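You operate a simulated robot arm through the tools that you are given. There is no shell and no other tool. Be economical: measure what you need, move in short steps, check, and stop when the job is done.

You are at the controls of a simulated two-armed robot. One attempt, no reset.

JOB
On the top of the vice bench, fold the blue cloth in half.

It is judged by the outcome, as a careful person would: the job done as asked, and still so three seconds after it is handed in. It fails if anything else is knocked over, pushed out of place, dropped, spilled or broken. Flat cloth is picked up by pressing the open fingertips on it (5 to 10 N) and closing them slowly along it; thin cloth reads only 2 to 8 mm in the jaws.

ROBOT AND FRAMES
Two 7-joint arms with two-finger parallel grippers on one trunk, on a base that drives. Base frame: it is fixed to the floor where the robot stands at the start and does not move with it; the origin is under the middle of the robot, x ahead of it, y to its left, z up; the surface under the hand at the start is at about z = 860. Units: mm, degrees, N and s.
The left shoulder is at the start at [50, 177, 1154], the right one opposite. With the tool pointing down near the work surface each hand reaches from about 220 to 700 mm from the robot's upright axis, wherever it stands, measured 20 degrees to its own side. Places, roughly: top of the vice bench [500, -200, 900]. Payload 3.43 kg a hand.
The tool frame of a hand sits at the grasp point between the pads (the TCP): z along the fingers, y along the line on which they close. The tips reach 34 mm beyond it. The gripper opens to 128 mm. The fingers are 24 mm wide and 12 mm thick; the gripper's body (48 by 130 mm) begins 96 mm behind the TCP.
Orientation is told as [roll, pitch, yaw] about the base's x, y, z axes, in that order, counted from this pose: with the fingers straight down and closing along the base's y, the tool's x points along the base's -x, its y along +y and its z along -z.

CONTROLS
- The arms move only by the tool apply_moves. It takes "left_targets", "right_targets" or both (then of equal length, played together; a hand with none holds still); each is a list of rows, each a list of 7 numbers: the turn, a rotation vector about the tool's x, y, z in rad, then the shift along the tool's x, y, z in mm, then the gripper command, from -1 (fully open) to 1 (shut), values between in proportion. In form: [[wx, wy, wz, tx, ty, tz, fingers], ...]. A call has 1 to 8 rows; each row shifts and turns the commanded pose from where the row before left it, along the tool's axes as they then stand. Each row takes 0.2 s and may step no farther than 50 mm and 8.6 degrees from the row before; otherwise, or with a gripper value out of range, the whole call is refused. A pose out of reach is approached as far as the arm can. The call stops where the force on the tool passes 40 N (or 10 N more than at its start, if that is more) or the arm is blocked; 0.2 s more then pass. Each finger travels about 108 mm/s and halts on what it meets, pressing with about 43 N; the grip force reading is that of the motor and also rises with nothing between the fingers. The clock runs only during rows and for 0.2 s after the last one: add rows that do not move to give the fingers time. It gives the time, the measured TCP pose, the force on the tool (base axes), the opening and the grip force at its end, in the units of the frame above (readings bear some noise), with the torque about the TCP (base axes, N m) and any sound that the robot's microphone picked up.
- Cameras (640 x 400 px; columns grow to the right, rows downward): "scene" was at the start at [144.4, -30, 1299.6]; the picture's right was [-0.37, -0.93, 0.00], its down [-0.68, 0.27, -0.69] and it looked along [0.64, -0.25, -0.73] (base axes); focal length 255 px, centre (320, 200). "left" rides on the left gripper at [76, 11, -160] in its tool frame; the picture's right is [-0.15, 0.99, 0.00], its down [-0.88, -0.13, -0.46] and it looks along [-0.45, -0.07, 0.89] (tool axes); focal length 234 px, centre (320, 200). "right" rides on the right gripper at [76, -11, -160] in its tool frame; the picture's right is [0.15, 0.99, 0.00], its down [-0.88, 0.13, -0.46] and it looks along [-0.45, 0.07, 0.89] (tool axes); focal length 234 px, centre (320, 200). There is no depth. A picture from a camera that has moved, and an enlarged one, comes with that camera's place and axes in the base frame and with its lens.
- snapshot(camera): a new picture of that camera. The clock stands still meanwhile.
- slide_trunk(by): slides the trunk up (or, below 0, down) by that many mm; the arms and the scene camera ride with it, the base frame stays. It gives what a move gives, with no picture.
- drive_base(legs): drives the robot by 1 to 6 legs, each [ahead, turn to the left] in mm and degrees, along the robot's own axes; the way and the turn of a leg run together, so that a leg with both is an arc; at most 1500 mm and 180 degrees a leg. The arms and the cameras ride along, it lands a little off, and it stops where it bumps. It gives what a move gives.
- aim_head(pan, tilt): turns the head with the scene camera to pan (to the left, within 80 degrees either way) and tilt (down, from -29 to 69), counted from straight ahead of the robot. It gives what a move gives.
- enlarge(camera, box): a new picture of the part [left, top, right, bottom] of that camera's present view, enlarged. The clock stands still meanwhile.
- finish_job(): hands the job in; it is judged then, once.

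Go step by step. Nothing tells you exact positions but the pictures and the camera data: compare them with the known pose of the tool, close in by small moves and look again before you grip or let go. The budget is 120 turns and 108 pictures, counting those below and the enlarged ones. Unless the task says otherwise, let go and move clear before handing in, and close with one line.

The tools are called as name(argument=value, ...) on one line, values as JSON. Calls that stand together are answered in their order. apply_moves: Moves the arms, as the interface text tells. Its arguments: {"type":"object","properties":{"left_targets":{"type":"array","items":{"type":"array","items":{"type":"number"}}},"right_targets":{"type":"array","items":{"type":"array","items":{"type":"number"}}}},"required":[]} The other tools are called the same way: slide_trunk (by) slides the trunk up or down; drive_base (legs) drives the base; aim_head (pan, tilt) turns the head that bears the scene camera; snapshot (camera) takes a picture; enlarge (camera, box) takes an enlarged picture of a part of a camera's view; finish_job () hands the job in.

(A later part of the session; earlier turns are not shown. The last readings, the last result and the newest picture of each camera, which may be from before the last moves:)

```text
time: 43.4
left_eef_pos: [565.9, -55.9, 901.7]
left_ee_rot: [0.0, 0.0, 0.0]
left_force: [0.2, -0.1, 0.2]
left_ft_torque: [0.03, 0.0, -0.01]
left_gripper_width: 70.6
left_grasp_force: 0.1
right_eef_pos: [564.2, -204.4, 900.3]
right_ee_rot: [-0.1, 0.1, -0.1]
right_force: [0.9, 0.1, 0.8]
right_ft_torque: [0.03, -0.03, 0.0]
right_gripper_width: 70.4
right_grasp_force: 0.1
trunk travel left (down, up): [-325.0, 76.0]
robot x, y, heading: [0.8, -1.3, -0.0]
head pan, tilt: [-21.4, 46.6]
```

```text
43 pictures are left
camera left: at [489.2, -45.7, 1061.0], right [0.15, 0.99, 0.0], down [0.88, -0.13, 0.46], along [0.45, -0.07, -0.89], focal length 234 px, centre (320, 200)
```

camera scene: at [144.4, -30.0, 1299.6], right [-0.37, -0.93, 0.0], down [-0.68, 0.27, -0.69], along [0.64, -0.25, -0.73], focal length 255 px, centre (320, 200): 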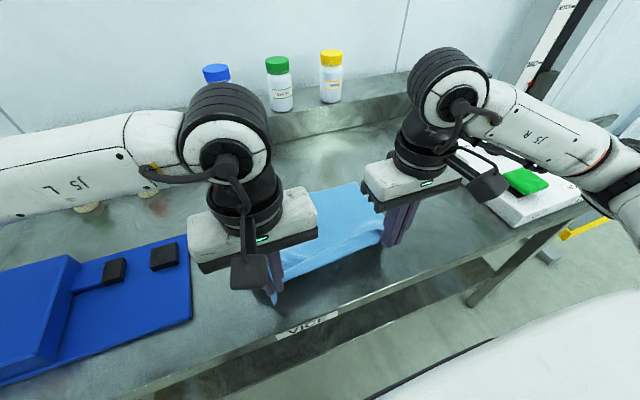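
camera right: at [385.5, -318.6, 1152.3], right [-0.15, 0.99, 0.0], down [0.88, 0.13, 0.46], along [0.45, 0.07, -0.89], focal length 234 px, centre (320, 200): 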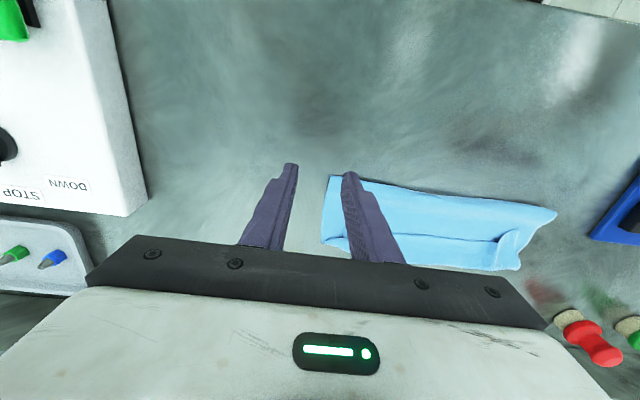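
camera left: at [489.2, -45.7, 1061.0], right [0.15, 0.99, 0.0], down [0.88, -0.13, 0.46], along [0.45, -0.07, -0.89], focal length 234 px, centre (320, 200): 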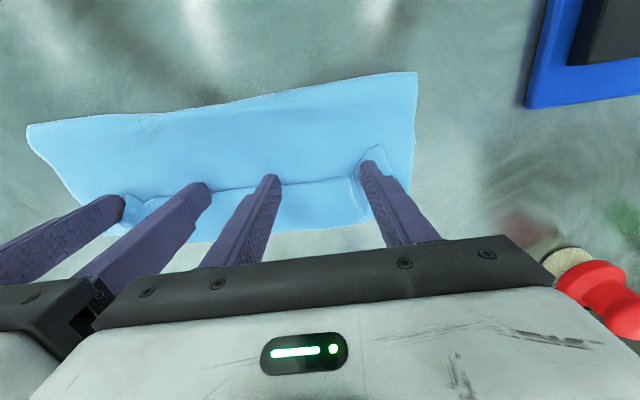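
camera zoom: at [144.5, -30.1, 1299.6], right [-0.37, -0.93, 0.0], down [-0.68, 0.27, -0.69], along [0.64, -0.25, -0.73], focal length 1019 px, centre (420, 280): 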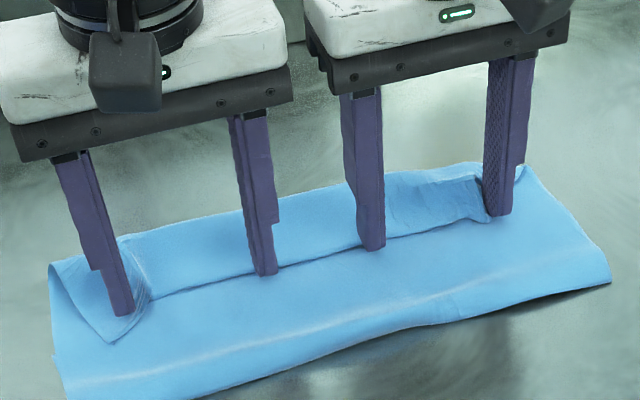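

The tips ran just above the flap. I'm backing off, lowering 4 mm more and pushing again.

apply_moves(left_targets=[[0, 0, 0, 25, 0, -5, -0.1], [0, 0, 0, 25, 0, 0, -0.1], [0, 0, 0, 0, 0, 5, -0.1], [0, 0, 0, 0, 0, 4.5, -0.1], [0, 0, 0, 0, 0, 0, -0.1]], right_targets=[[0, 0, 0, 25, 0, -5, -0.1], [0, 0, 0, 0, 0, 0, -0.1], [0, 0, 0, 0, 0, 5, -0.1], [0, 0, 0, 0, 0, 3.5, -0.1], [0, 0, 0, 0, 0, 0, -0.1]])

enlarge(camera="scene", box=[215, 130, 375, 230])

```text
time: 44.6
left_eef_pos: [514.8, -55.9, 897.5]
left_ee_rot: [-0.1, 0.0, 0.0]
left_force: [-0.6, 0.6, -0.2]
left_ft_torque: [0.01, -0.02, 0.04]
left_gripper_width: 70.4
left_grasp_force: 0.0
right_eef_pos: [540.4, -202.9, 896.8]
right_ee_rot: [0.0, -0.1, -0.1]
right_force: [0.4, -0.5, 0.9]
right_ft_torque: [0.02, 0.01, 0.0]
right_gripper_width: 70.5
right_grasp_force: 0.1
trunk travel left (down, up): [-325.0, 76.0]
robot x, y, heading: [2.6, -2.7, -0.0]
head pan, tilt: [-21.4, 46.6]
```

```text
4.00 times, centred on (295, 180) of scene
camera zoom: at [144.3, -30.0, 1299.6], right [-0.37, -0.93, 0.0], down [-0.68, 0.27, -0.69], along [0.64, -0.25, -0.73], focal length 1019 px, centre (420, 280)
```

zoom: 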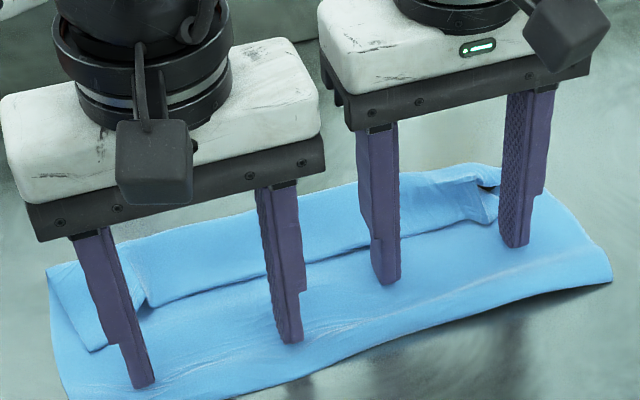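

Tips are now at the upper layer with hardly any force. I'm pushing forward.

apply_moves(left_targets=[[0, 0, 0, -12, 0, 0, -0.1], [0, 0, 0, -13, 0, 0, -0.1], [0, 0, 0, -10, 0, 0, -0.1], [0, 0, 0, -10, 0, 0, -0.1], [0, 0, 0, -10, 0, 0, -0.1], [0, 0, 0, -10, 0, 0, -0.1], [0, 0, 0, -10, 0, 0, -0.1]], right_targets=[[0, 0, 0, 0, 0, 0, -0.1], [0, 0, 0, 0, 0, 0, -0.1], [0, 0, 0, -10, 0, 0, -0.1], [0, 0, 0, -10, 0, 0, -0.1], [0, 0, 0, -10, 0, 0, -0.1], [0, 0, 0, -10, 0, 0, -0.1], [0, 0, 0, -10, 0, 0, -0.1]])

enlarge(camera="scene", box=[215, 130, 375, 230])

snapshot(camera="left")

```text
time: 46.2
left_eef_pos: [582.5, -54.6, 897.2]
left_ee_rot: [0.0, 0.0, 0.3]
left_force: [0.2, 0.1, 1.8]
left_ft_torque: [0.0, -0.03, -0.01]
left_gripper_width: 70.6
left_grasp_force: 0.1
left hand out of reach, approached as far as the arm can: row 7
right_eef_pos: [591.0, -203.6, 897.5]
right_ee_rot: [0.0, 0.0, 0.0]
right_force: [-0.2, -1.0, -0.1]
right_ft_torque: [-0.01, 0.05, 0.0]
right_gripper_width: 70.4
right_grasp_force: 0.1
trunk travel left (down, up): [-325.0, 76.0]
robot x, y, heading: [1.9, -0.6, -0.1]
head pan, tilt: [-21.4, 46.6]
```

```text
4.00 times, centred on (295, 180) of scene
camera zoom: at [144.4, -29.9, 1299.6], right [-0.37, -0.93, 0.0], down [-0.68, 0.27, -0.69], along [0.64, -0.25, -0.73], focal length 1019 px, centre (420, 280)
```

zoom: 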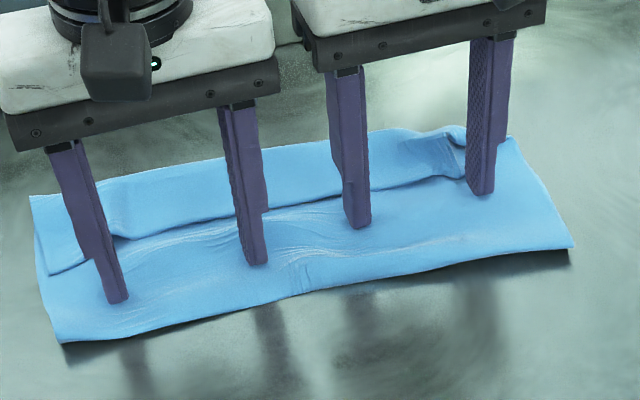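

```text
40 pictures are left
camera left: at [504.9, -43.7, 1056.2], right [0.14, 0.99, 0.0], down [0.88, -0.13, 0.46], along [0.45, -0.06, -0.89], focal length 234 px, centre (320, 200)
```

left: 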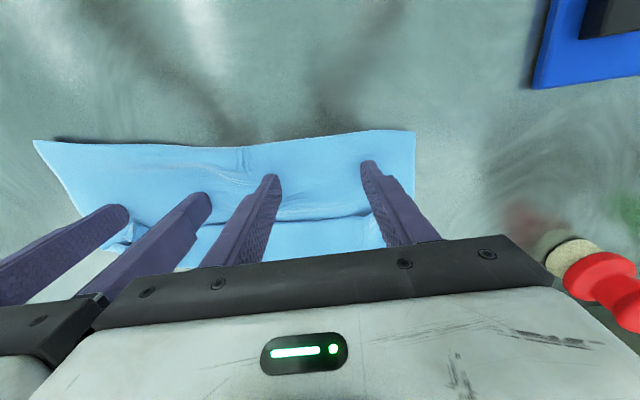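

Pushing just slides the whole cloth forward, and the left arm is near its reach. I'll instead use that friction to drag the cloth back toward the robot, then re-grip and lay it so the held edge finishes on the robot side.

apply_moves(left_targets=[[0, 0, 0, 0, 0, 1, -0.1], [0, 0, 0, 12, 0, 0, -0.1], [0, 0, 0, 18, 0, 0, -0.1], [0, 0, 0, 18, 0, 0, -0.1], [0, 0, 0, 18, 0, 0, -0.1], [0, 0, 0, 18, 0, 0, -0.1], [0, 0, 0, 18, 0, 0, -0.1]], right_targets=[[0, 0, 0, 0, 0, 1, -0.1], [0, 0, 0, 12, 0, 0, -0.1], [0, 0, 0, 18, 0, 0, -0.1], [0, 0, 0, 18, 0, 0, -0.1], [0, 0, 0, 18, 0, 0, -0.1], [0, 0, 0, 18, 0, 0, -0.1], [0, 0, 0, 18, 0, 0, -0.1]])

enlarge(camera="scene", box=[200, 130, 420, 280])

```text
time: 47.8
left_eef_pos: [479.0, -56.8, 895.6]
left_ee_rot: [0.0, 0.1, 0.1]
left_force: [1.9, 0.1, 5.7]
left_ft_torque: [0.01, -0.06, -0.01]
left_gripper_width: 70.3
left_grasp_force: 0.0
right_eef_pos: [487.0, -204.3, 897.6]
right_ee_rot: [-0.1, 0.0, -0.1]
right_force: [0.0, 0.3, 0.1]
right_ft_torque: [-0.03, -0.04, 0.01]
right_gripper_width: 70.1
right_grasp_force: 0.1
trunk travel left (down, up): [-325.0, 76.0]
robot x, y, heading: [1.6, -1.2, 0.1]
head pan, tilt: [-21.4, 46.6]
```

```text
2.67 times, centred on (310, 205) of scene
camera zoom: at [143.9, -30.1, 1299.7], right [-0.37, -0.93, 0.0], down [-0.68, 0.27, -0.69], along [0.64, -0.25, -0.73], focal length 679 px, centre (347, 187)
```

zoom: 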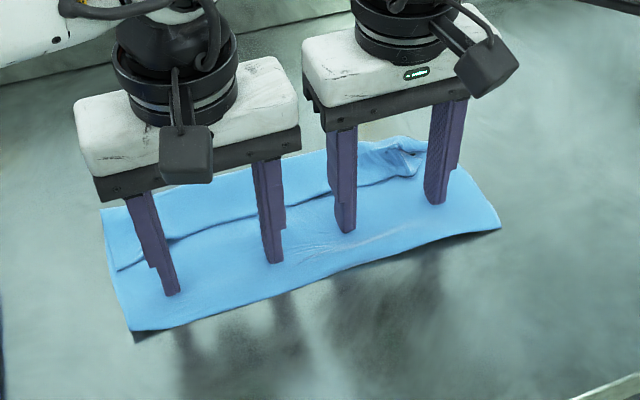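

The cloth slid back cleanly: crease at x≈445, flap edge at x≈520–530. I'm placing both hands on the outer strip of the flap's free edge to pinch it.

apply_moves(left_targets=[[0, 0, 0, 0, 0, -20, 0.1], [0, 0, 0, -20, 22, 0, 0.42], [0, 0, 0, -21, 23, 0, 0.42], [0, 0, 0, 0, 0, 13, 0.42], [0, 0, 0, 0, 0, 0, 0.42]], right_targets=[[0, 0, 0, 0, 0, -20, 0.1], [0, 0, 0, -16, -5, 0, 0.42], [0, 0, 0, -16, -6, 0, 0.42], [0, 0, 0, 0, 0, 13, 0.42], [0, 0, 0, 0, 0, 0, 0.42]])

enlarge(camera="scene", box=[200, 130, 420, 280])

snapshot(camera="left")

snapshot(camera="right")

```text
time: 49.0
left_eef_pos: [520.4, -9.5, 903.0]
left_ee_rot: [0.0, 0.0, 0.0]
left_force: [-0.1, 0.0, 0.2]
left_ft_torque: [0.02, 0.02, 0.06]
left_gripper_width: 37.0
left_grasp_force: 0.1
right_eef_pos: [520.4, -214.2, 903.9]
right_ee_rot: [0.0, 0.0, 0.1]
right_force: [0.6, -0.6, 0.0]
right_ft_torque: [0.0, -0.04, 0.02]
right_gripper_width: 37.1
right_grasp_force: 0.0
trunk travel left (down, up): [-325.0, 76.0]
robot x, y, heading: [-1.7, 0.3, 0.0]
head pan, tilt: [-21.4, 46.6]
```

```text
2.67 times, centred on (310, 205) of scene
camera zoom: at [144.4, -30.0, 1299.6], right [-0.37, -0.93, 0.0], down [-0.68, 0.27, -0.69], along [0.64, -0.25, -0.73], focal length 679 px, centre (347, 187)
```

zoom: 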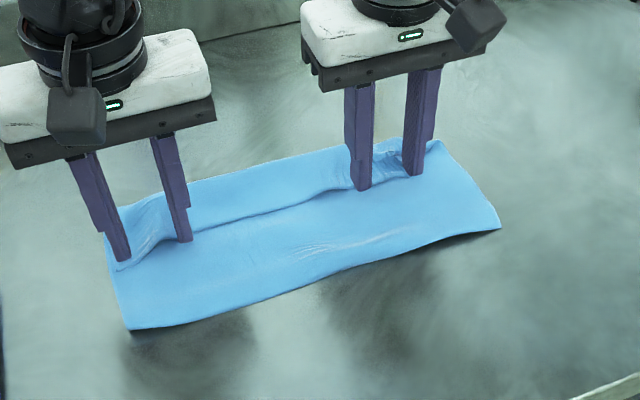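

```text
37 pictures are left
camera left: at [442.7, -0.4, 1061.8], right [0.15, 0.99, 0.0], down [0.88, -0.13, 0.46], along [0.45, -0.07, -0.89], focal length 234 px, centre (320, 200)
```

left: 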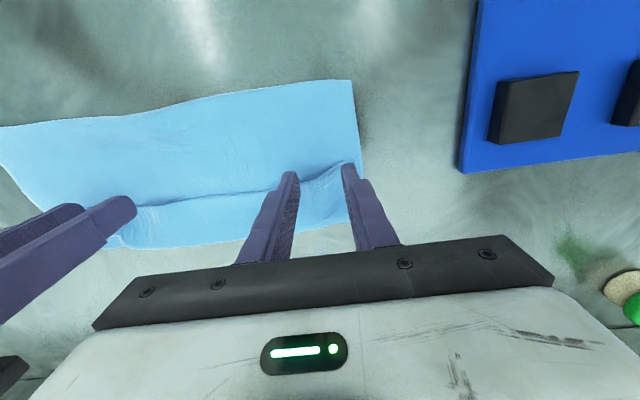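

```text
36 pictures are left
camera right: at [444.8, -224.6, 1063.4], right [-0.15, 0.99, 0.0], down [0.88, 0.13, 0.46], along [0.45, 0.07, -0.89], focal length 234 px, centre (320, 200)
```

right: 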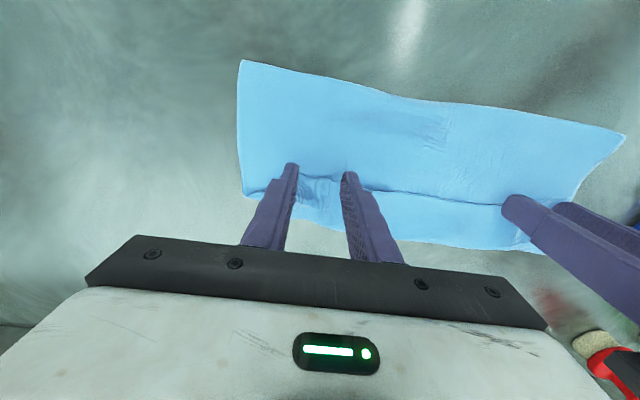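

Good placement at the flap edge. I'm moving 4 mm further on and lowering to contact.

apply_moves(left_targets=[[0, 0, 0, -4, 0, 0, 0.42], [0, 0, 0, 0, 0, 3, 0.42], [0, 0, 0, 0, 0, 2, 0.42], [0, 0, 0, 0, 0, 0, 0.42]], right_targets=[[0, 0, 0, -4, 0, 0, 0.42], [0, 0, 0, 0, 0, 3, 0.42], [0, 0, 0, 0, 0, 2, 0.42], [0, 0, 0, 0, 0, 0, 0.42]])

```text
time: 50.0
left_eef_pos: [523.3, -9.3, 898.2]
left_ee_rot: [0.0, 0.0, 0.1]
left_force: [0.5, 0.1, -0.4]
left_ft_torque: [0.01, 0.0, 0.0]
left_gripper_width: 37.0
left_grasp_force: 0.1
right_eef_pos: [523.5, -214.6, 898.1]
right_ee_rot: [0.0, 0.0, 0.0]
right_force: [0.3, -0.3, 0.6]
right_ft_torque: [0.01, 0.0, 0.01]
right_gripper_width: 37.1
right_grasp_force: 0.0
trunk travel left (down, up): [-325.0, 76.0]
robot x, y, heading: [1.8, -0.9, 0.1]
head pan, tilt: [-21.4, 46.6]
```

apply_moves(left_targets=[[0, 0, 0, 0, 0, 1.5, 0.42], [0, 0, 0, 0, 0, 0.5, 0.42], [0, 0, 0, 0, 0, 0, 0.42]], right_targets=[[0, 0, 0, 0, 0, 1.5, 0.42], [0, 0, 0, 0, 0, 0.5, 0.42], [0, 0, 0, 0, 0, 0, 0.42]])

```text
time: 50.8
left_eef_pos: [524.3, -10.0, 896.6]
left_ee_rot: [0.0, 0.0, 0.0]
left_force: [-0.6, 0.3, 4.8]
left_ft_torque: [0.1, 0.03, -0.01]
left_gripper_width: 37.6
left_grasp_force: 0.1
right_eef_pos: [522.8, -215.6, 898.1]
right_ee_rot: [-0.1, -0.2, 0.0]
right_force: [0.1, 0.2, 2.1]
right_ft_torque: [0.01, 0.0, 0.0]
right_gripper_width: 37.1
right_grasp_force: 0.0
trunk travel left (down, up): [-325.0, 76.0]
robot x, y, heading: [1.8, 0.0, 0.1]
head pan, tilt: [-21.4, 46.6]
```

Contact made lightly: left 5 N, right 2 N. I'm adding a touch on the right and closing slowly.

apply_moves(left_targets=[[0, 0, 0, 0, 0, 0.1, 0.45], [0, 0, 0, 0, 0, 0, 0.49], [0, 0, 0, 0, 0, 0, 0.53], [0, 0, 0, 0, 0, 0, 0.57], [0, 0, 0, 0, 0, 0, 0.61], [0, 0, 0, 0, 0, 0, 0.65]], right_targets=[[0, 0, 0, 0, 0, 0.4, 0.45], [0, 0, 0, 0, 0, 0, 0.49], [0, 0, 0, 0, 0, 0, 0.53], [0, 0, 0, 0, 0, 0, 0.57], [0, 0, 0, 0, 0, 0, 0.61], [0, 0, 0, 0, 0, 0, 0.65]])

enlarge(camera="scene", box=[215, 140, 375, 240])

```text
time: 52.2
left_eef_pos: [523.3, -10.8, 896.8]
left_ee_rot: [0.1, 0.0, 0.1]
left_force: [1.1, -0.9, 8.3]
left_ft_torque: [0.11, 0.01, 0.02]
left_gripper_width: 21.3
left_grasp_force: 0.1
right_eef_pos: [523.4, -214.9, 896.6]
right_ee_rot: [0.0, -0.2, 0.0]
right_force: [-0.4, 0.8, 1.9]
right_ft_torque: [-0.02, -0.02, 0.03]
right_gripper_width: 22.1
right_grasp_force: 0.0
trunk travel left (down, up): [-325.0, 76.0]
robot x, y, heading: [4.1, 0.2, -0.1]
head pan, tilt: [-21.4, 46.6]
```

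```text
4.00 times, centred on (295, 190) of scene
camera zoom: at [143.6, -30.1, 1299.7], right [-0.37, -0.93, 0.0], down [-0.68, 0.27, -0.69], along [0.64, -0.25, -0.73], focal length 1019 px, centre (420, 240)
```

zoom: 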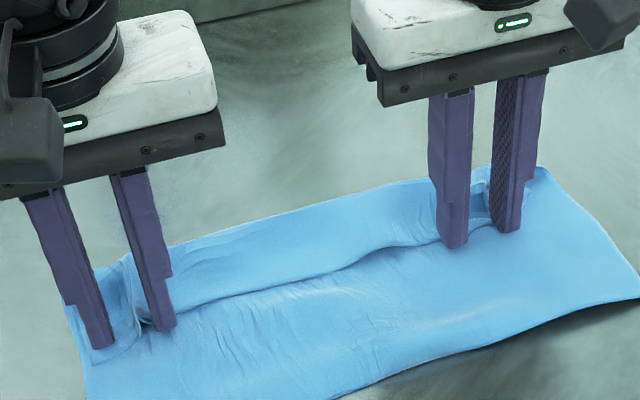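

apply_moves(left_targets=[[0, 0, 0, 0, 0, -0.2, 0.69], [0, 0, 0, 0, 0, 0, 0.74], [0, 0, 0, 0, 0, 0, 0.79], [0, 0, 0, 0, 0, 0, 0.84], [0, 0, 0, 0, 0, 0, 0.89], [0, 0, 0, 0, 0, 0, 0.94], [0, 0, 0, 0, 0, 0, 1], [0, 0, 0, 0, 0, 0, 1]], right_targets=[[0, 0, 0, 0, 0, 0.5, 0.69], [0, 0, 0, 0, 0, 0, 0.74], [0, 0, 0, 0, 0, 0, 0.79], [0, 0, 0, 0, 0, 0, 0.84], [0, 0, 0, 0, 0, 0, 0.89], [0, 0, 0, 0, 0, 0, 0.94], [0, 0, 0, 0, 0, 0, 1], [0, 0, 0, 0, 0, 0, 1]])

enlarge(camera="scene", box=[215, 140, 375, 240])

```text
time: 54.0
left_eef_pos: [523.8, -10.3, 896.6]
left_ee_rot: [-0.1, 0.0, 0.0]
left_force: [0.2, 1.5, 5.7]
left_ft_torque: [0.09, 0.05, -0.02]
left_gripper_width: 2.3
left_grasp_force: 37.0
right_eef_pos: [522.3, -215.3, 896.4]
right_ee_rot: [0.0, 0.0, 0.0]
right_force: [-0.6, -0.7, 5.1]
right_ft_torque: [-0.03, -0.04, -0.02]
right_gripper_width: 0.0
right_grasp_force: 32.5
trunk travel left (down, up): [-325.0, 76.0]
robot x, y, heading: [-0.6, 1.2, -0.1]
head pan, tilt: [-21.4, 46.6]
```

```text
4.00 times, centred on (295, 190) of scene
camera zoom: at [143.5, -29.8, 1299.8], right [-0.37, -0.93, 0.0], down [-0.68, 0.27, -0.69], along [0.64, -0.25, -0.73], focal length 1019 px, centre (420, 240)
```

zoom: 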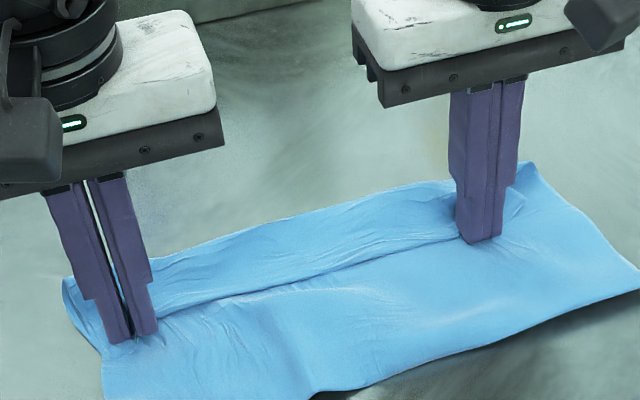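

Left has the edge (2.3 mm) but right closed empty. I'm redoing the right a bit deeper and pressing more firmly.

apply_moves(right_targets=[[0, 0, 0, 0, 0, -10, 1], [0, 0, 0, -8, 0, 0, 0.4], [0, 0, 0, 0, 0, 0, 0.4], [0, 0, 0, 0, 0, 0, 0.4], [0, 0, 0, 0, 0, 8, 0.4], [0, 0, 0, 0, 0, 2.5, 0.4], [0, 0, 0, 0, 0, 0, 0.4]])

snapshot(camera="right")

```text
time: 55.6
left_eef_pos: [522.9, -11.0, 896.7]
left_ee_rot: [0.0, -0.1, 0.0]
left_force: [1.2, 1.0, 5.4]
left_ft_torque: [0.09, 0.01, 0.03]
left_gripper_width: 2.6
left_grasp_force: 36.9
right_eef_pos: [530.0, -214.5, 896.7]
right_ee_rot: [0.0, -0.2, 0.1]
right_force: [-1.0, 0.0, 4.8]
right_ft_torque: [0.05, 0.02, -0.01]
right_gripper_width: 38.1
right_grasp_force: 0.1
trunk travel left (down, up): [-325.0, 76.0]
robot x, y, heading: [-0.9, 0.6, 0.1]
head pan, tilt: [-21.4, 46.6]
```

```text
33 pictures are left
camera right: at [455.6, -225.0, 1055.8], right [-0.15, 0.99, 0.0], down [0.88, 0.13, 0.46], along [0.45, 0.07, -0.89], focal length 234 px, centre (320, 200)
```

right: 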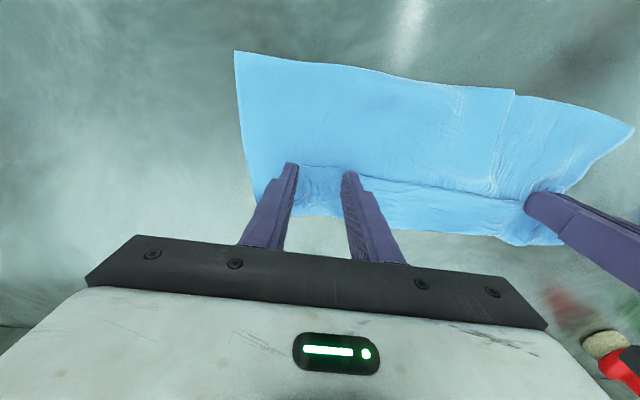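

apply_moves(right_targets=[[0, 0, 0, 0, 0, 0.4, 0.42], [0, 0, 0, 0, 0, 0, 0.47], [0, 0, 0, 0, 0, 0, 0.52], [0, 0, 0, 0, 0, 0, 0.57], [0, 0, 0, 0, 0, 0, 0.62], [0, 0, 0, 0, 0, 0, 0.67], [0, 0, 0, 0, 0, 0, 0.72]])

```text
time: 57.2
left_eef_pos: [523.8, -10.5, 897.3]
left_ee_rot: [-0.1, 0.1, -0.1]
left_force: [0.8, -4.1, 3.9]
left_ft_torque: [-0.11, 0.01, -0.03]
left_gripper_width: 2.2
left_grasp_force: 36.9
right_eef_pos: [530.0, -214.2, 895.1]
right_ee_rot: [0.1, 0.0, 0.1]
right_force: [0.6, 4.1, 10.0]
right_ft_torque: [0.16, -0.04, 0.01]
right_gripper_width: 18.7
right_grasp_force: 0.6
trunk travel left (down, up): [-325.0, 76.0]
robot x, y, heading: [0.1, 3.1, 0.3]
head pan, tilt: [-21.4, 46.6]
```

apply_moves(right_targets=[[0, 0, 0, 0, 0, 0, 0.77], [0, 0, 0, 0, 0, 0, 0.82], [0, 0, 0, 0, 0, 0, 0.87], [0, 0, 0, 0, 0, 0, 0.92], [0, 0, 0, 0, 0, 0, 0.97], [0, 0, 0, 0, 0, 0, 1], [0, 0, 0, 0, 0, 0, 1]])

```text
time: 58.8
left_eef_pos: [524.3, -10.9, 896.3]
left_ee_rot: [-0.3, 0.0, -0.1]
left_force: [-0.5, -17.7, 1.9]
left_ft_torque: [-0.62, 0.05, -0.23]
left_gripper_width: 2.4
left_grasp_force: 36.7
right_eef_pos: [531.5, -212.9, 896.5]
right_ee_rot: [0.3, -0.2, 0.0]
right_force: [-0.6, 18.4, 10.7]
right_ft_torque: [0.63, -0.05, 0.1]
right_gripper_width: 2.3
right_grasp_force: 36.8
trunk travel left (down, up): [-325.0, 76.0]
robot x, y, heading: [2.1, -2.6, 0.0]
head pan, tilt: [-21.4, 46.6]
```

Both hands have the edge. I'm easing the tension and lifting high, drawing back toward the robot so the whole cloth hangs.

apply_moves(left_targets=[[0, 0, 0, 0, -3, -10, 1], [0, 0, 0, 0, -2, -30, 1], [0, 0, 0, 5, 0, -40, 1], [0, 0, 0, 10, 0, -40, 1], [0, 0, 0, 15, 0, -40, 1], [0, 0, 0, 20, 0, -40, 1], [0, 0, 0, 20, 0, -40, 1], [0, 0, 0, 20, 0, -40, 1]], right_targets=[[0, 0, 0, 1, 3, -10, 1], [0, 0, 0, 2, 2, -30, 1], [0, 0, 0, 9, 0, -40, 1], [0, 0, 0, 10, 0, -40, 1], [0, 0, 0, 15, 0, -40, 1], [0, 0, 0, 20, 0, -40, 1], [0, 0, 0, 20, 0, -40, 1], [0, 0, 0, 20, 0, -40, 1]])

snapshot(camera="scene")

```text
time: 60.6
left_eef_pos: [431.2, -15.6, 1178.4]
left_ee_rot: [-0.1, 0.0, -0.1]
left_force: [-0.5, -3.7, -0.1]
left_ft_torque: [-0.2, -0.02, -0.04]
left_gripper_width: 1.9
left_grasp_force: 36.7
right_eef_pos: [431.4, -210.7, 1174.1]
right_ee_rot: [-0.1, 0.0, -0.2]
right_force: [0.5, 4.2, -0.5]
right_ft_torque: [0.13, -0.01, 0.04]
right_gripper_width: 2.6
right_grasp_force: 37.1
trunk travel left (down, up): [-325.0, 76.0]
robot x, y, heading: [2.8, -0.5, -0.2]
head pan, tilt: [-21.4, 46.6]
```

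```text
32 pictures are left
camera scene: at [143.0, -29.9, 1299.8], right [-0.37, -0.93, 0.0], down [-0.67, 0.27, -0.69], along [0.64, -0.25, -0.72], focal length 255 px, centre (320, 200)
```

scene: 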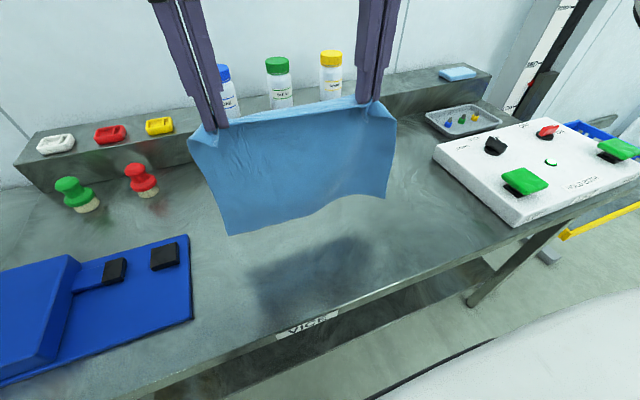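

The cloth hangs free above the bench. I'm moving it back 50 mm, letting it settle, then lowering until the bottom edge touches.

apply_moves(left_targets=[[0, 0, 0, 25, 0, 0, 1], [0, 0, 0, 25, 0, 2, 1], [0, 0, 0, 0, 0, 0, 1], [0, 0, 0, 0, 0, 0, 1], [0, 0, 0, 0, 0, 0, 1], [0, 0, 0, 0, 0, 12, 1], [0, 0, 0, 0, 0, 12, 1]], right_targets=[[0, 0, 0, 25, 0, 0, 1], [0, 0, 0, 25, 0, 0, 1], [0, 0, 0, 0, 0, 0, 1], [0, 0, 0, 0, 0, 0, 1], [0, 0, 0, 0, 0, 0, 1], [0, 0, 0, 0, 0, 12, 1], [0, 0, 0, 0, 0, 12, 1]])

snapshot(camera="scene")

```text
time: 62.2
left_eef_pos: [383.6, -15.9, 1150.6]
left_ee_rot: [0.0, 0.0, 0.1]
left_force: [-0.1, -3.2, -0.8]
left_ft_torque: [-0.12, 0.02, -0.05]
left_gripper_width: 2.2
left_grasp_force: 37.2
right_eef_pos: [385.1, -209.9, 1149.6]
right_ee_rot: [0.0, 0.0, 0.0]
right_force: [0.4, 2.5, -1.3]
right_ft_torque: [0.09, 0.02, -0.01]
right_gripper_width: 2.7
right_grasp_force: 37.5
trunk travel left (down, up): [-325.0, 76.0]
robot x, y, heading: [4.0, -1.4, -0.1]
head pan, tilt: [-21.4, 46.6]
```

```text
31 pictures are left
camera scene: at [144.6, -30.1, 1299.6], right [-0.37, -0.93, 0.0], down [-0.68, 0.27, -0.69], along [0.64, -0.25, -0.73], focal length 255 px, centre (320, 200)
```

scene: 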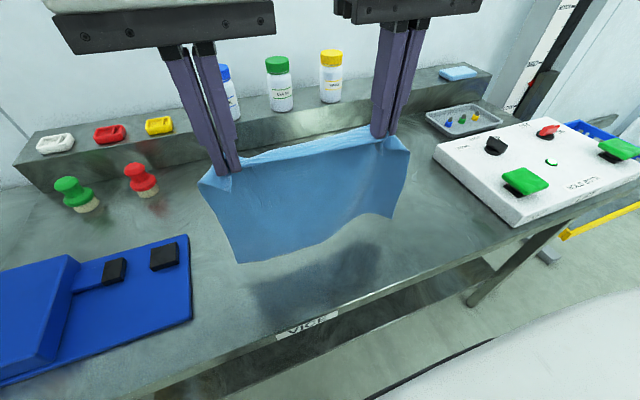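

The bottom edge is close to the bench, near x≈410–425. I'm lowering a little more, then descending diagonally forward to lay the lower half away from the robot.

apply_moves(left_targets=[[0, 0, 0, 0, 0, 14, 1], [0, 0, 0, 0, 0, 14, 1], [0, 0, 0, -8, 0, 10, 1], [0, 0, 0, -14, 0, 14, 1], [0, 0, 0, -14, 0, 14, 1], [0, 0, 0, -14, 0, 14, 1], [0, 0, 0, 0, 0, 0, 1]], right_targets=[[0, 0, 0, 0, 0, 14, 1], [0, 0, 0, 0, 0, 14, 1], [0, 0, 0, -8, 0, 10, 1], [0, 0, 0, -14, 0, 14, 1], [0, 0, 0, -14, 0, 14, 1], [0, 0, 0, -14, 0, 14, 1], [0, 0, 0, 0, 0, 0, 1]])

snapshot(camera="scene")

```text
time: 63.8
left_eef_pos: [434.6, -16.4, 1070.1]
left_ee_rot: [0.0, 0.0, 0.0]
left_force: [-0.1, -4.2, -0.6]
left_ft_torque: [-0.14, -0.01, -0.04]
left_gripper_width: 2.2
left_grasp_force: 36.9
right_eef_pos: [435.7, -210.7, 1071.1]
right_ee_rot: [0.1, -0.1, 0.0]
right_force: [-0.4, 3.5, -0.8]
right_ft_torque: [0.09, -0.02, -0.02]
right_gripper_width: 2.4
right_grasp_force: 37.1
trunk travel left (down, up): [-325.0, 76.0]
robot x, y, heading: [-1.1, 0.2, 0.3]
head pan, tilt: [-21.4, 46.6]
```

```text
30 pictures are left
camera scene: at [144.2, -30.0, 1299.6], right [-0.37, -0.93, 0.0], down [-0.68, 0.27, -0.69], along [0.64, -0.25, -0.73], focal length 255 px, centre (320, 200)
```

scene: 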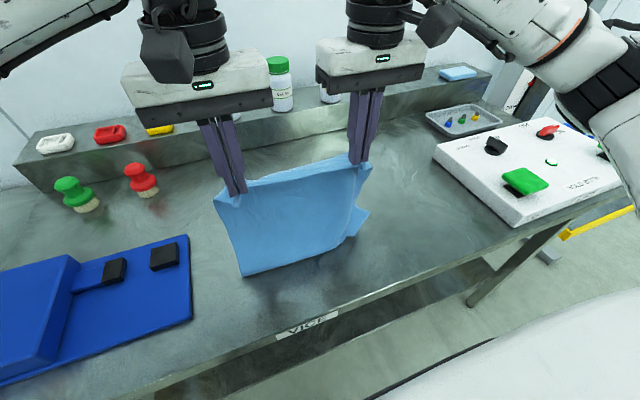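

The tail went toward the far side, which is the wrong way round. I'm lifting off, moving back to x≈320, and touching only the bottom edge down so I can pull it through trailing behind.

apply_moves(left_targets=[[0, 0, 0, 0, 0, -45, 1], [0, 0, 0, 20, 0, -45, 1], [0, 0, 0, 40, 0, -10, 1], [0, 0, 0, 40, 0, 0, 1], [0, 0, 0, 15, 0, 0, 1], [0, 0, 0, 0, 0, 0, 1], [0, 0, 0, 0, 0, 22, 1], [0, 0, 0, 0, 0, 22, 1]], right_targets=[[0, 0, 0, 0, 0, -45, 1], [0, 0, 0, 20, 0, -45, 1], [0, 0, 0, 40, 0, -10, 1], [0, 0, 0, 40, 0, 0, 1], [0, 0, 0, 15, 0, 0, 1], [0, 0, 0, 0, 0, 0, 1], [0, 0, 0, 0, 0, 22, 1], [0, 0, 0, 0, 0, 22, 1]])

snapshot(camera="scene")

```text
time: 65.6
left_eef_pos: [319.6, -14.7, 1126.0]
left_ee_rot: [0.0, 0.0, 0.1]
left_force: [-0.5, -3.9, 0.2]
left_ft_torque: [-0.21, 0.01, -0.02]
left_gripper_width: 2.0
left_grasp_force: 36.9
right_eef_pos: [318.6, -210.2, 1126.3]
right_ee_rot: [0.0, -0.1, -0.1]
right_force: [0.5, 4.1, -0.3]
right_ft_torque: [0.16, 0.0, 0.06]
right_gripper_width: 2.3
right_grasp_force: 37.2
trunk travel left (down, up): [-325.0, 76.0]
robot x, y, heading: [2.7, -0.1, 0.2]
head pan, tilt: [-21.4, 46.6]
```

```text
29 pictures are left
camera scene: at [144.6, -30.1, 1299.6], right [-0.37, -0.93, 0.0], down [-0.68, 0.27, -0.69], along [0.64, -0.25, -0.73], focal length 255 px, centre (320, 200)
```

scene: 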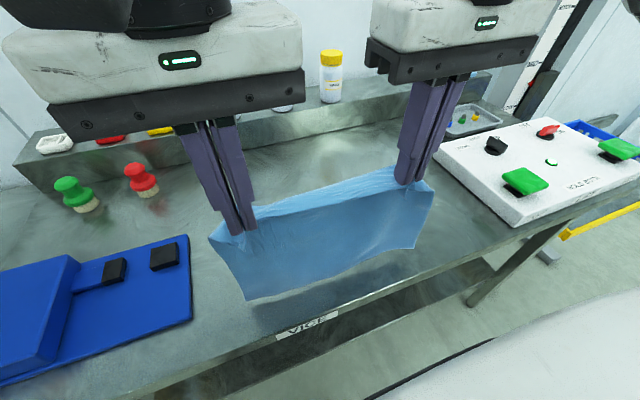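

The bottom edge is just touching at x≈350. I'm moving forward at nearly constant height so the bottom edge trails behind.

apply_moves(left_targets=[[0, 0, 0, 0, 0, 14, 1], [0, 0, 0, -18, 0, 0, 1], [0, 0, 0, -22, 0, 0, 1], [0, 0, 0, -25, 0, 2, 1], [0, 0, 0, -25, 0, 4, 1], [0, 0, 0, -22, 0, 8, 1], [0, 0, 0, -20, 0, 12, 1]], right_targets=[[0, 0, 0, 0, 0, 14, 1], [0, 0, 0, -18, 0, 0, 1], [0, 0, 0, -22, 0, 0, 1], [0, 0, 0, -25, 0, 2, 1], [0, 0, 0, -25, 0, 4, 1], [0, 0, 0, -22, 0, 8, 1], [0, 0, 0, -20, 0, 12, 1]])

snapshot(camera="scene")

```text
time: 67.2
left_eef_pos: [451.5, -15.1, 1086.6]
left_ee_rot: [0.0, 0.0, 0.1]
left_force: [0.2, -2.8, 0.0]
left_ft_torque: [-0.07, 0.03, -0.01]
left_gripper_width: 2.1
left_grasp_force: 36.8
right_eef_pos: [452.3, -210.7, 1086.9]
right_ee_rot: [0.0, 0.0, 0.0]
right_force: [0.5, 2.9, -0.2]
right_ft_torque: [0.07, 0.01, 0.03]
right_gripper_width: 2.4
right_grasp_force: 37.4
trunk travel left (down, up): [-325.0, 76.0]
robot x, y, heading: [-0.8, -1.9, -0.0]
head pan, tilt: [-21.4, 46.6]
```

```text
28 pictures are left
camera scene: at [145.0, -30.1, 1299.5], right [-0.37, -0.93, 0.0], down [-0.68, 0.27, -0.69], along [0.64, -0.25, -0.73], focal length 255 px, centre (320, 200)
```

scene: 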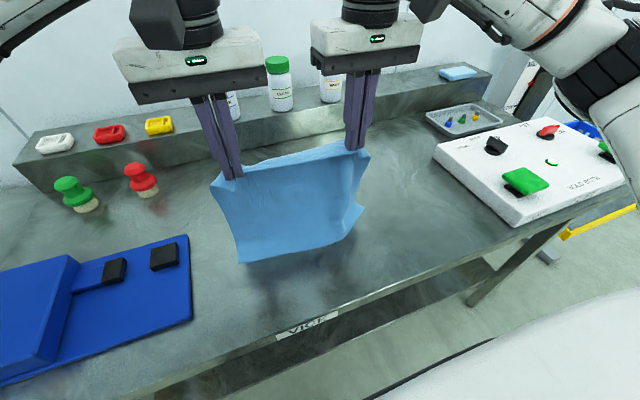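

The bottom still slides and tucks forward, so I'll use that lay-out instead. I'll roll the lower half down, bring the held edge over taut, and release it in the air leaning forward so it falls like a turned page with no trapped lip.

apply_moves(left_targets=[[0, 0, 0, 13, 0, 13, 1], [0, 0, 0, 13, 0, 13, 1], [0, 0, 0, 13, 0, 13, 1], [0, 0, 0, 13, 0, 13, 1], [0, 0, 0, 13, 0, 13, 1], [0, 0, 0, 0, 0, 0, 1], [0, 0, 0, 0, 0, 0, 1]], right_targets=[[0, 0, 0, 13, 0, 13, 1], [0, 0, 0, 13, 0, 13, 1], [0, 0, 0, 13, 0, 13, 1], [0, 0, 0, 13, 0, 13, 1], [0, 0, 0, 13, 0, 13, 1], [0, 0, 0, 0, 0, 0, 1], [0, 0, 0, 0, 0, 0, 1]])

snapshot(camera="scene")

snapshot(camera="left")

```text
time: 68.8
left_eef_pos: [385.7, -14.2, 1020.2]
left_ee_rot: [-0.1, -0.1, -0.1]
left_force: [0.2, -2.8, -0.1]
left_ft_torque: [-0.09, 0.0, -0.04]
left_gripper_width: 2.1
left_grasp_force: 37.2
right_eef_pos: [385.7, -209.6, 1022.0]
right_ee_rot: [-0.1, -0.1, 0.0]
right_force: [0.7, 2.6, -1.1]
right_ft_torque: [0.08, 0.0, 0.05]
right_gripper_width: 2.5
right_grasp_force: 37.4
trunk travel left (down, up): [-325.0, 76.0]
robot x, y, heading: [-0.2, 3.2, 0.1]
head pan, tilt: [-21.4, 46.6]
```

```text
27 pictures are left
camera scene: at [144.4, -30.1, 1299.6], right [-0.37, -0.93, 0.0], down [-0.68, 0.27, -0.69], along [0.64, -0.25, -0.73], focal length 255 px, centre (320, 200)
```

scene: 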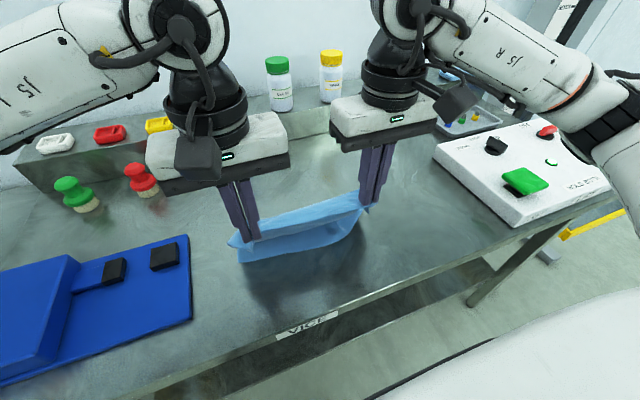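

```text
26 pictures are left
camera left: at [308.8, -6.1, 1180.1], right [0.15, 0.99, 0.0], down [0.88, -0.13, 0.46], along [0.45, -0.07, -0.89], focal length 234 px, centre (320, 200)
```

left: 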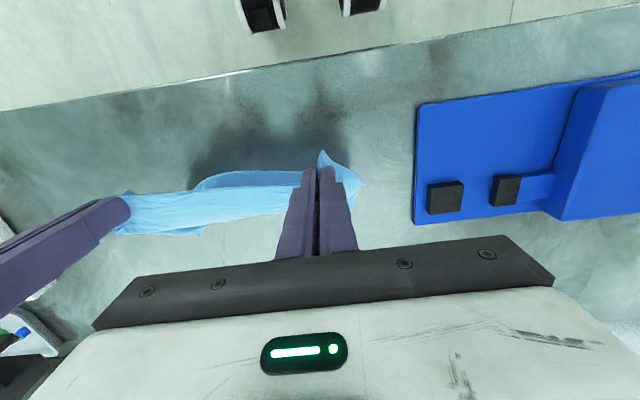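

enlarge(camera="scene", box=[205, 165, 405, 290])

enlarge(camera="right", box=[220, 100, 620, 300])

```text
3.20 times, centred on (305, 228) of scene
camera zoom: at [144.4, -30.1, 1299.6], right [-0.37, -0.93, 0.0], down [-0.68, 0.27, -0.69], along [0.64, -0.25, -0.73], focal length 815 px, centre (368, 112)
```

zoom: 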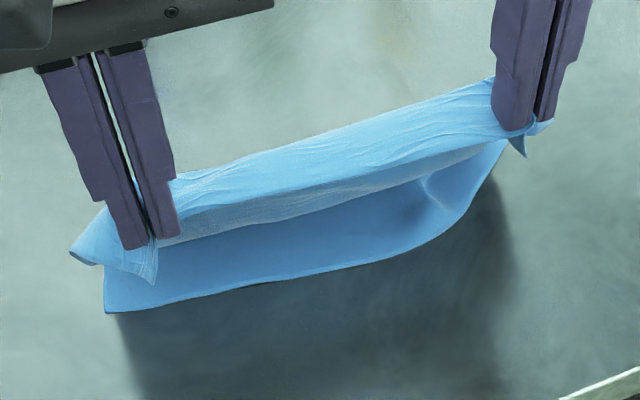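

```text
1.60 times, centred on (420, 200) of right
camera zoom: at [311.7, -220.5, 1181.3], right [-0.15, 0.99, 0.0], down [0.88, 0.13, 0.46], along [0.45, 0.07, -0.89], focal length 375 px, centre (160, 200)
```

zoom: 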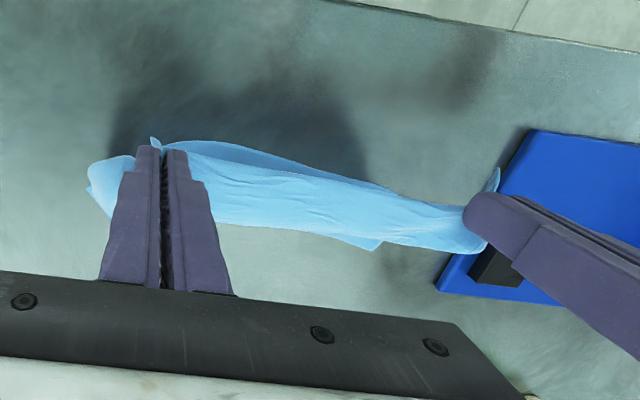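

The crease is at x≈434 with the tail lying to the far side. I'm swinging the held edge over, taut and leaning forward.

apply_moves(left_targets=[[0, 0, 0, -24, 0, -10, 1], [0, 0, 0, -26, 0, -6, 1], [0, 0, 0, -26, 0, 2, 1], [0, 0, 0, -26, 0, 8, 1], [0, 0, 0, -20, 0, 12, 1], [0, 0, 0, -14, 0, 12, 1], [0, 0, 0, 0, 0, 0, 1]], right_targets=[[0, 0, 0, -24, 0, -10, 1], [0, 0, 0, -26, 0, -6, 1], [0, 0, 0, -26, 0, 2, 1], [0, 0, 0, -26, 0, 8, 1], [0, 0, 0, -20, 0, 12, 1], [0, 0, 0, -14, 0, 12, 1], [0, 0, 0, 0, 0, 0, 1]])

enlarge(camera="scene", box=[205, 125, 405, 250])

```text
time: 70.4
left_eef_pos: [521.5, -16.3, 1003.8]
left_ee_rot: [0.0, 0.0, -0.1]
left_force: [-0.3, -2.1, -0.5]
left_ft_torque: [-0.09, -0.05, 0.04]
left_gripper_width: 2.2
left_grasp_force: 37.1
right_eef_pos: [522.2, -210.9, 1003.9]
right_ee_rot: [0.0, 0.0, 0.1]
right_force: [-0.7, 2.4, 0.7]
right_ft_torque: [0.08, 0.0, 0.03]
right_gripper_width: 2.5
right_grasp_force: 36.9
trunk travel left (down, up): [-325.0, 76.0]
robot x, y, heading: [1.1, 3.8, 0.1]
head pan, tilt: [-21.4, 46.6]
```

```text
3.20 times, centred on (305, 188) of scene
camera zoom: at [144.3, -30.0, 1299.6], right [-0.37, -0.93, 0.0], down [-0.68, 0.27, -0.69], along [0.64, -0.25, -0.73], focal length 815 px, centre (368, 240)
```

zoom: 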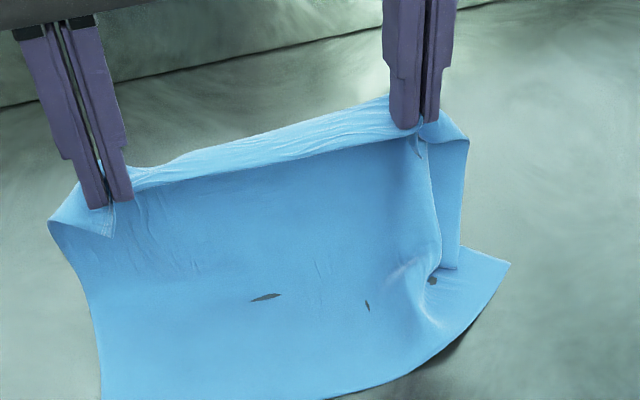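

enlarge(camera="scene", box=[200, 130, 420, 320])

snapshot(camera="right")

```text
2.11 times, centred on (310, 225) of scene
camera zoom: at [144.3, -30.0, 1299.6], right [-0.37, -0.93, 0.0], down [-0.68, 0.27, -0.69], along [0.64, -0.25, -0.73], focal length 536 px, centre (341, 147)
```

zoom: 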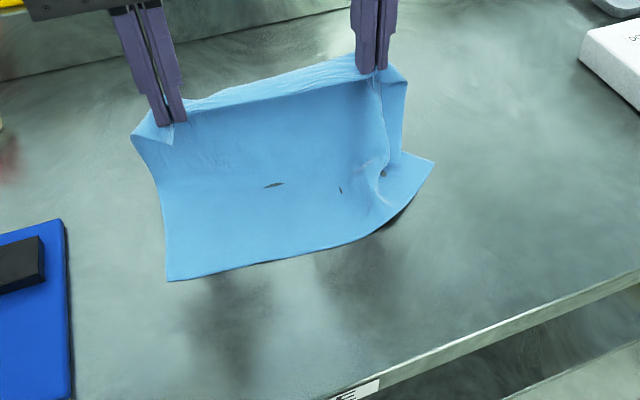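

```text
21 pictures are left
camera right: at [447.9, -219.9, 1163.5], right [-0.15, 0.99, 0.0], down [0.88, 0.13, 0.46], along [0.45, 0.07, -0.89], focal length 234 px, centre (320, 200)
```

right: 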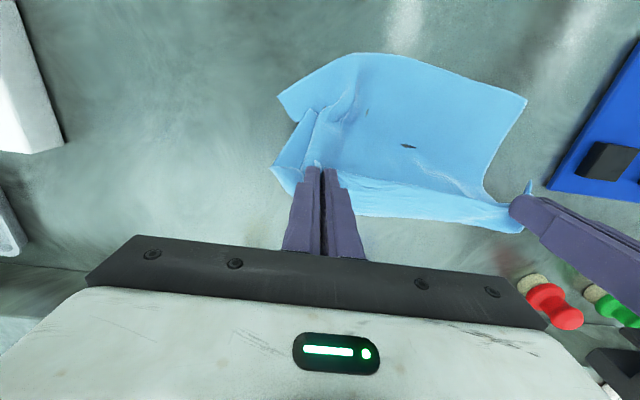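

Now the lower edge trails toward the robot, which is exactly the lay-out I wanted. I'm going on forward to lay out half, then looking.

apply_moves(left_targets=[[0, 0, 0, -15, 0, 0, 1], [0, 0, 0, -15, 0, 0, 1], [0, 0, 0, -12, 0, 4, 1], [0, 0, 0, -5, 0, 4, 1], [0, 0, 0, 0, 0, 0, 1]], right_targets=[[0, 0, 0, -15, 0, 0, 1], [0, 0, 0, -15, 0, 0, 1], [0, 0, 0, -12, 0, 4, 1], [0, 0, 0, -5, 0, 4, 1], [0, 0, 0, 0, 0, 0, 1]])

enlarge(camera="scene", box=[200, 120, 400, 270])

```text
time: 71.6
left_eef_pos: [569.0, -16.1, 995.3]
left_ee_rot: [0.0, 0.0, 0.1]
left_force: [0.1, -2.6, -0.8]
left_ft_torque: [-0.12, -0.02, -0.04]
left_gripper_width: 1.9
left_grasp_force: 36.8
right_eef_pos: [570.5, -211.2, 995.9]
right_ee_rot: [0.1, 0.0, 0.1]
right_force: [0.0, 1.8, 0.7]
right_ft_torque: [0.06, 0.0, 0.04]
right_gripper_width: 2.4
right_grasp_force: 37.2
trunk travel left (down, up): [-325.0, 76.0]
robot x, y, heading: [-5.0, 0.4, -0.0]
head pan, tilt: [-21.4, 46.6]
```

```text
2.67 times, centred on (300, 195) of scene
camera zoom: at [144.4, -30.0, 1299.6], right [-0.37, -0.93, 0.0], down [-0.68, 0.27, -0.69], along [0.64, -0.25, -0.73], focal length 679 px, centre (373, 213)
```

zoom: 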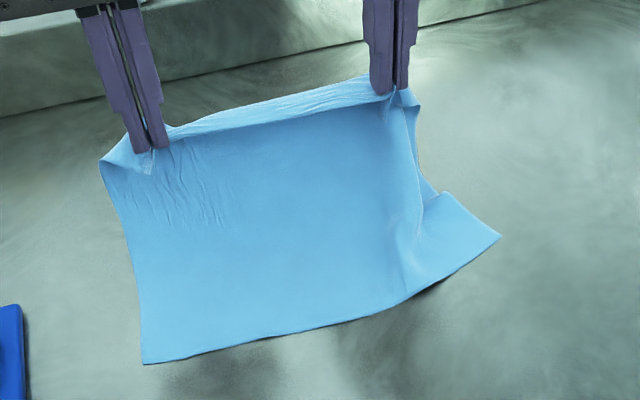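

The lower layer is nicely spread, with its edge at x≈435–465. I'm now folding the held edge back in an arc to lie over that edge (x≈457).

apply_moves(left_targets=[[0, 0, 0, 20, 0, -8, 1], [0, 0, 0, 22, 0, -4, 1], [0, 0, 0, 22, 0, 4, 1], [0, 0, 0, 20, 0, 14, 1], [0, 0, 0, 14, 0, 20, 1], [0, 0, 0, 9, 0, 22, 1], [0, 0, 0, 4, 0, 22, 1], [0, 0, 0, 0, 0, 0, 1]], right_targets=[[0, 0, 0, 20, 0, -8, 1], [0, 0, 0, 22, 0, -4, 1], [0, 0, 0, 22, 0, 4, 1], [0, 0, 0, 20, 0, 14, 1], [0, 0, 0, 14, 0, 20, 1], [0, 0, 0, 9, 0, 22, 1], [0, 0, 0, 4, 0, 22, 1], [0, 0, 0, 0, 0, 0, 1]])

enlarge(camera="scene", box=[200, 130, 400, 280])

```text
time: 73.4
left_eef_pos: [457.9, -17.0, 924.9]
left_ee_rot: [0.0, 0.0, 0.0]
left_force: [0.5, -4.1, 0.2]
left_ft_torque: [-0.07, -0.04, -0.03]
left_gripper_width: 2.3
left_grasp_force: 37.0
right_eef_pos: [457.6, -209.8, 926.4]
right_ee_rot: [-0.1, -0.1, -0.1]
right_force: [0.4, 3.9, 0.5]
right_ft_torque: [0.13, 0.02, 0.05]
right_gripper_width: 2.3
right_grasp_force: 36.1
trunk travel left (down, up): [-325.0, 76.0]
robot x, y, heading: [1.8, -0.5, 0.1]
head pan, tilt: [-21.4, 46.6]
```

```text
2.67 times, centred on (300, 205) of scene
camera zoom: at [144.3, -30.0, 1299.6], right [-0.37, -0.93, 0.0], down [-0.68, 0.27, -0.69], along [0.64, -0.25, -0.73], focal length 679 px, centre (373, 187)
```

zoom: 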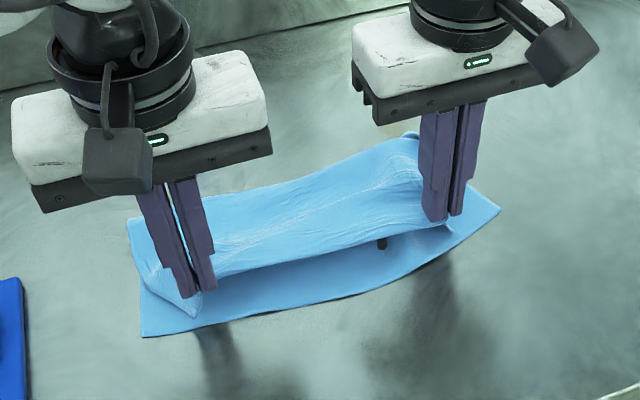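

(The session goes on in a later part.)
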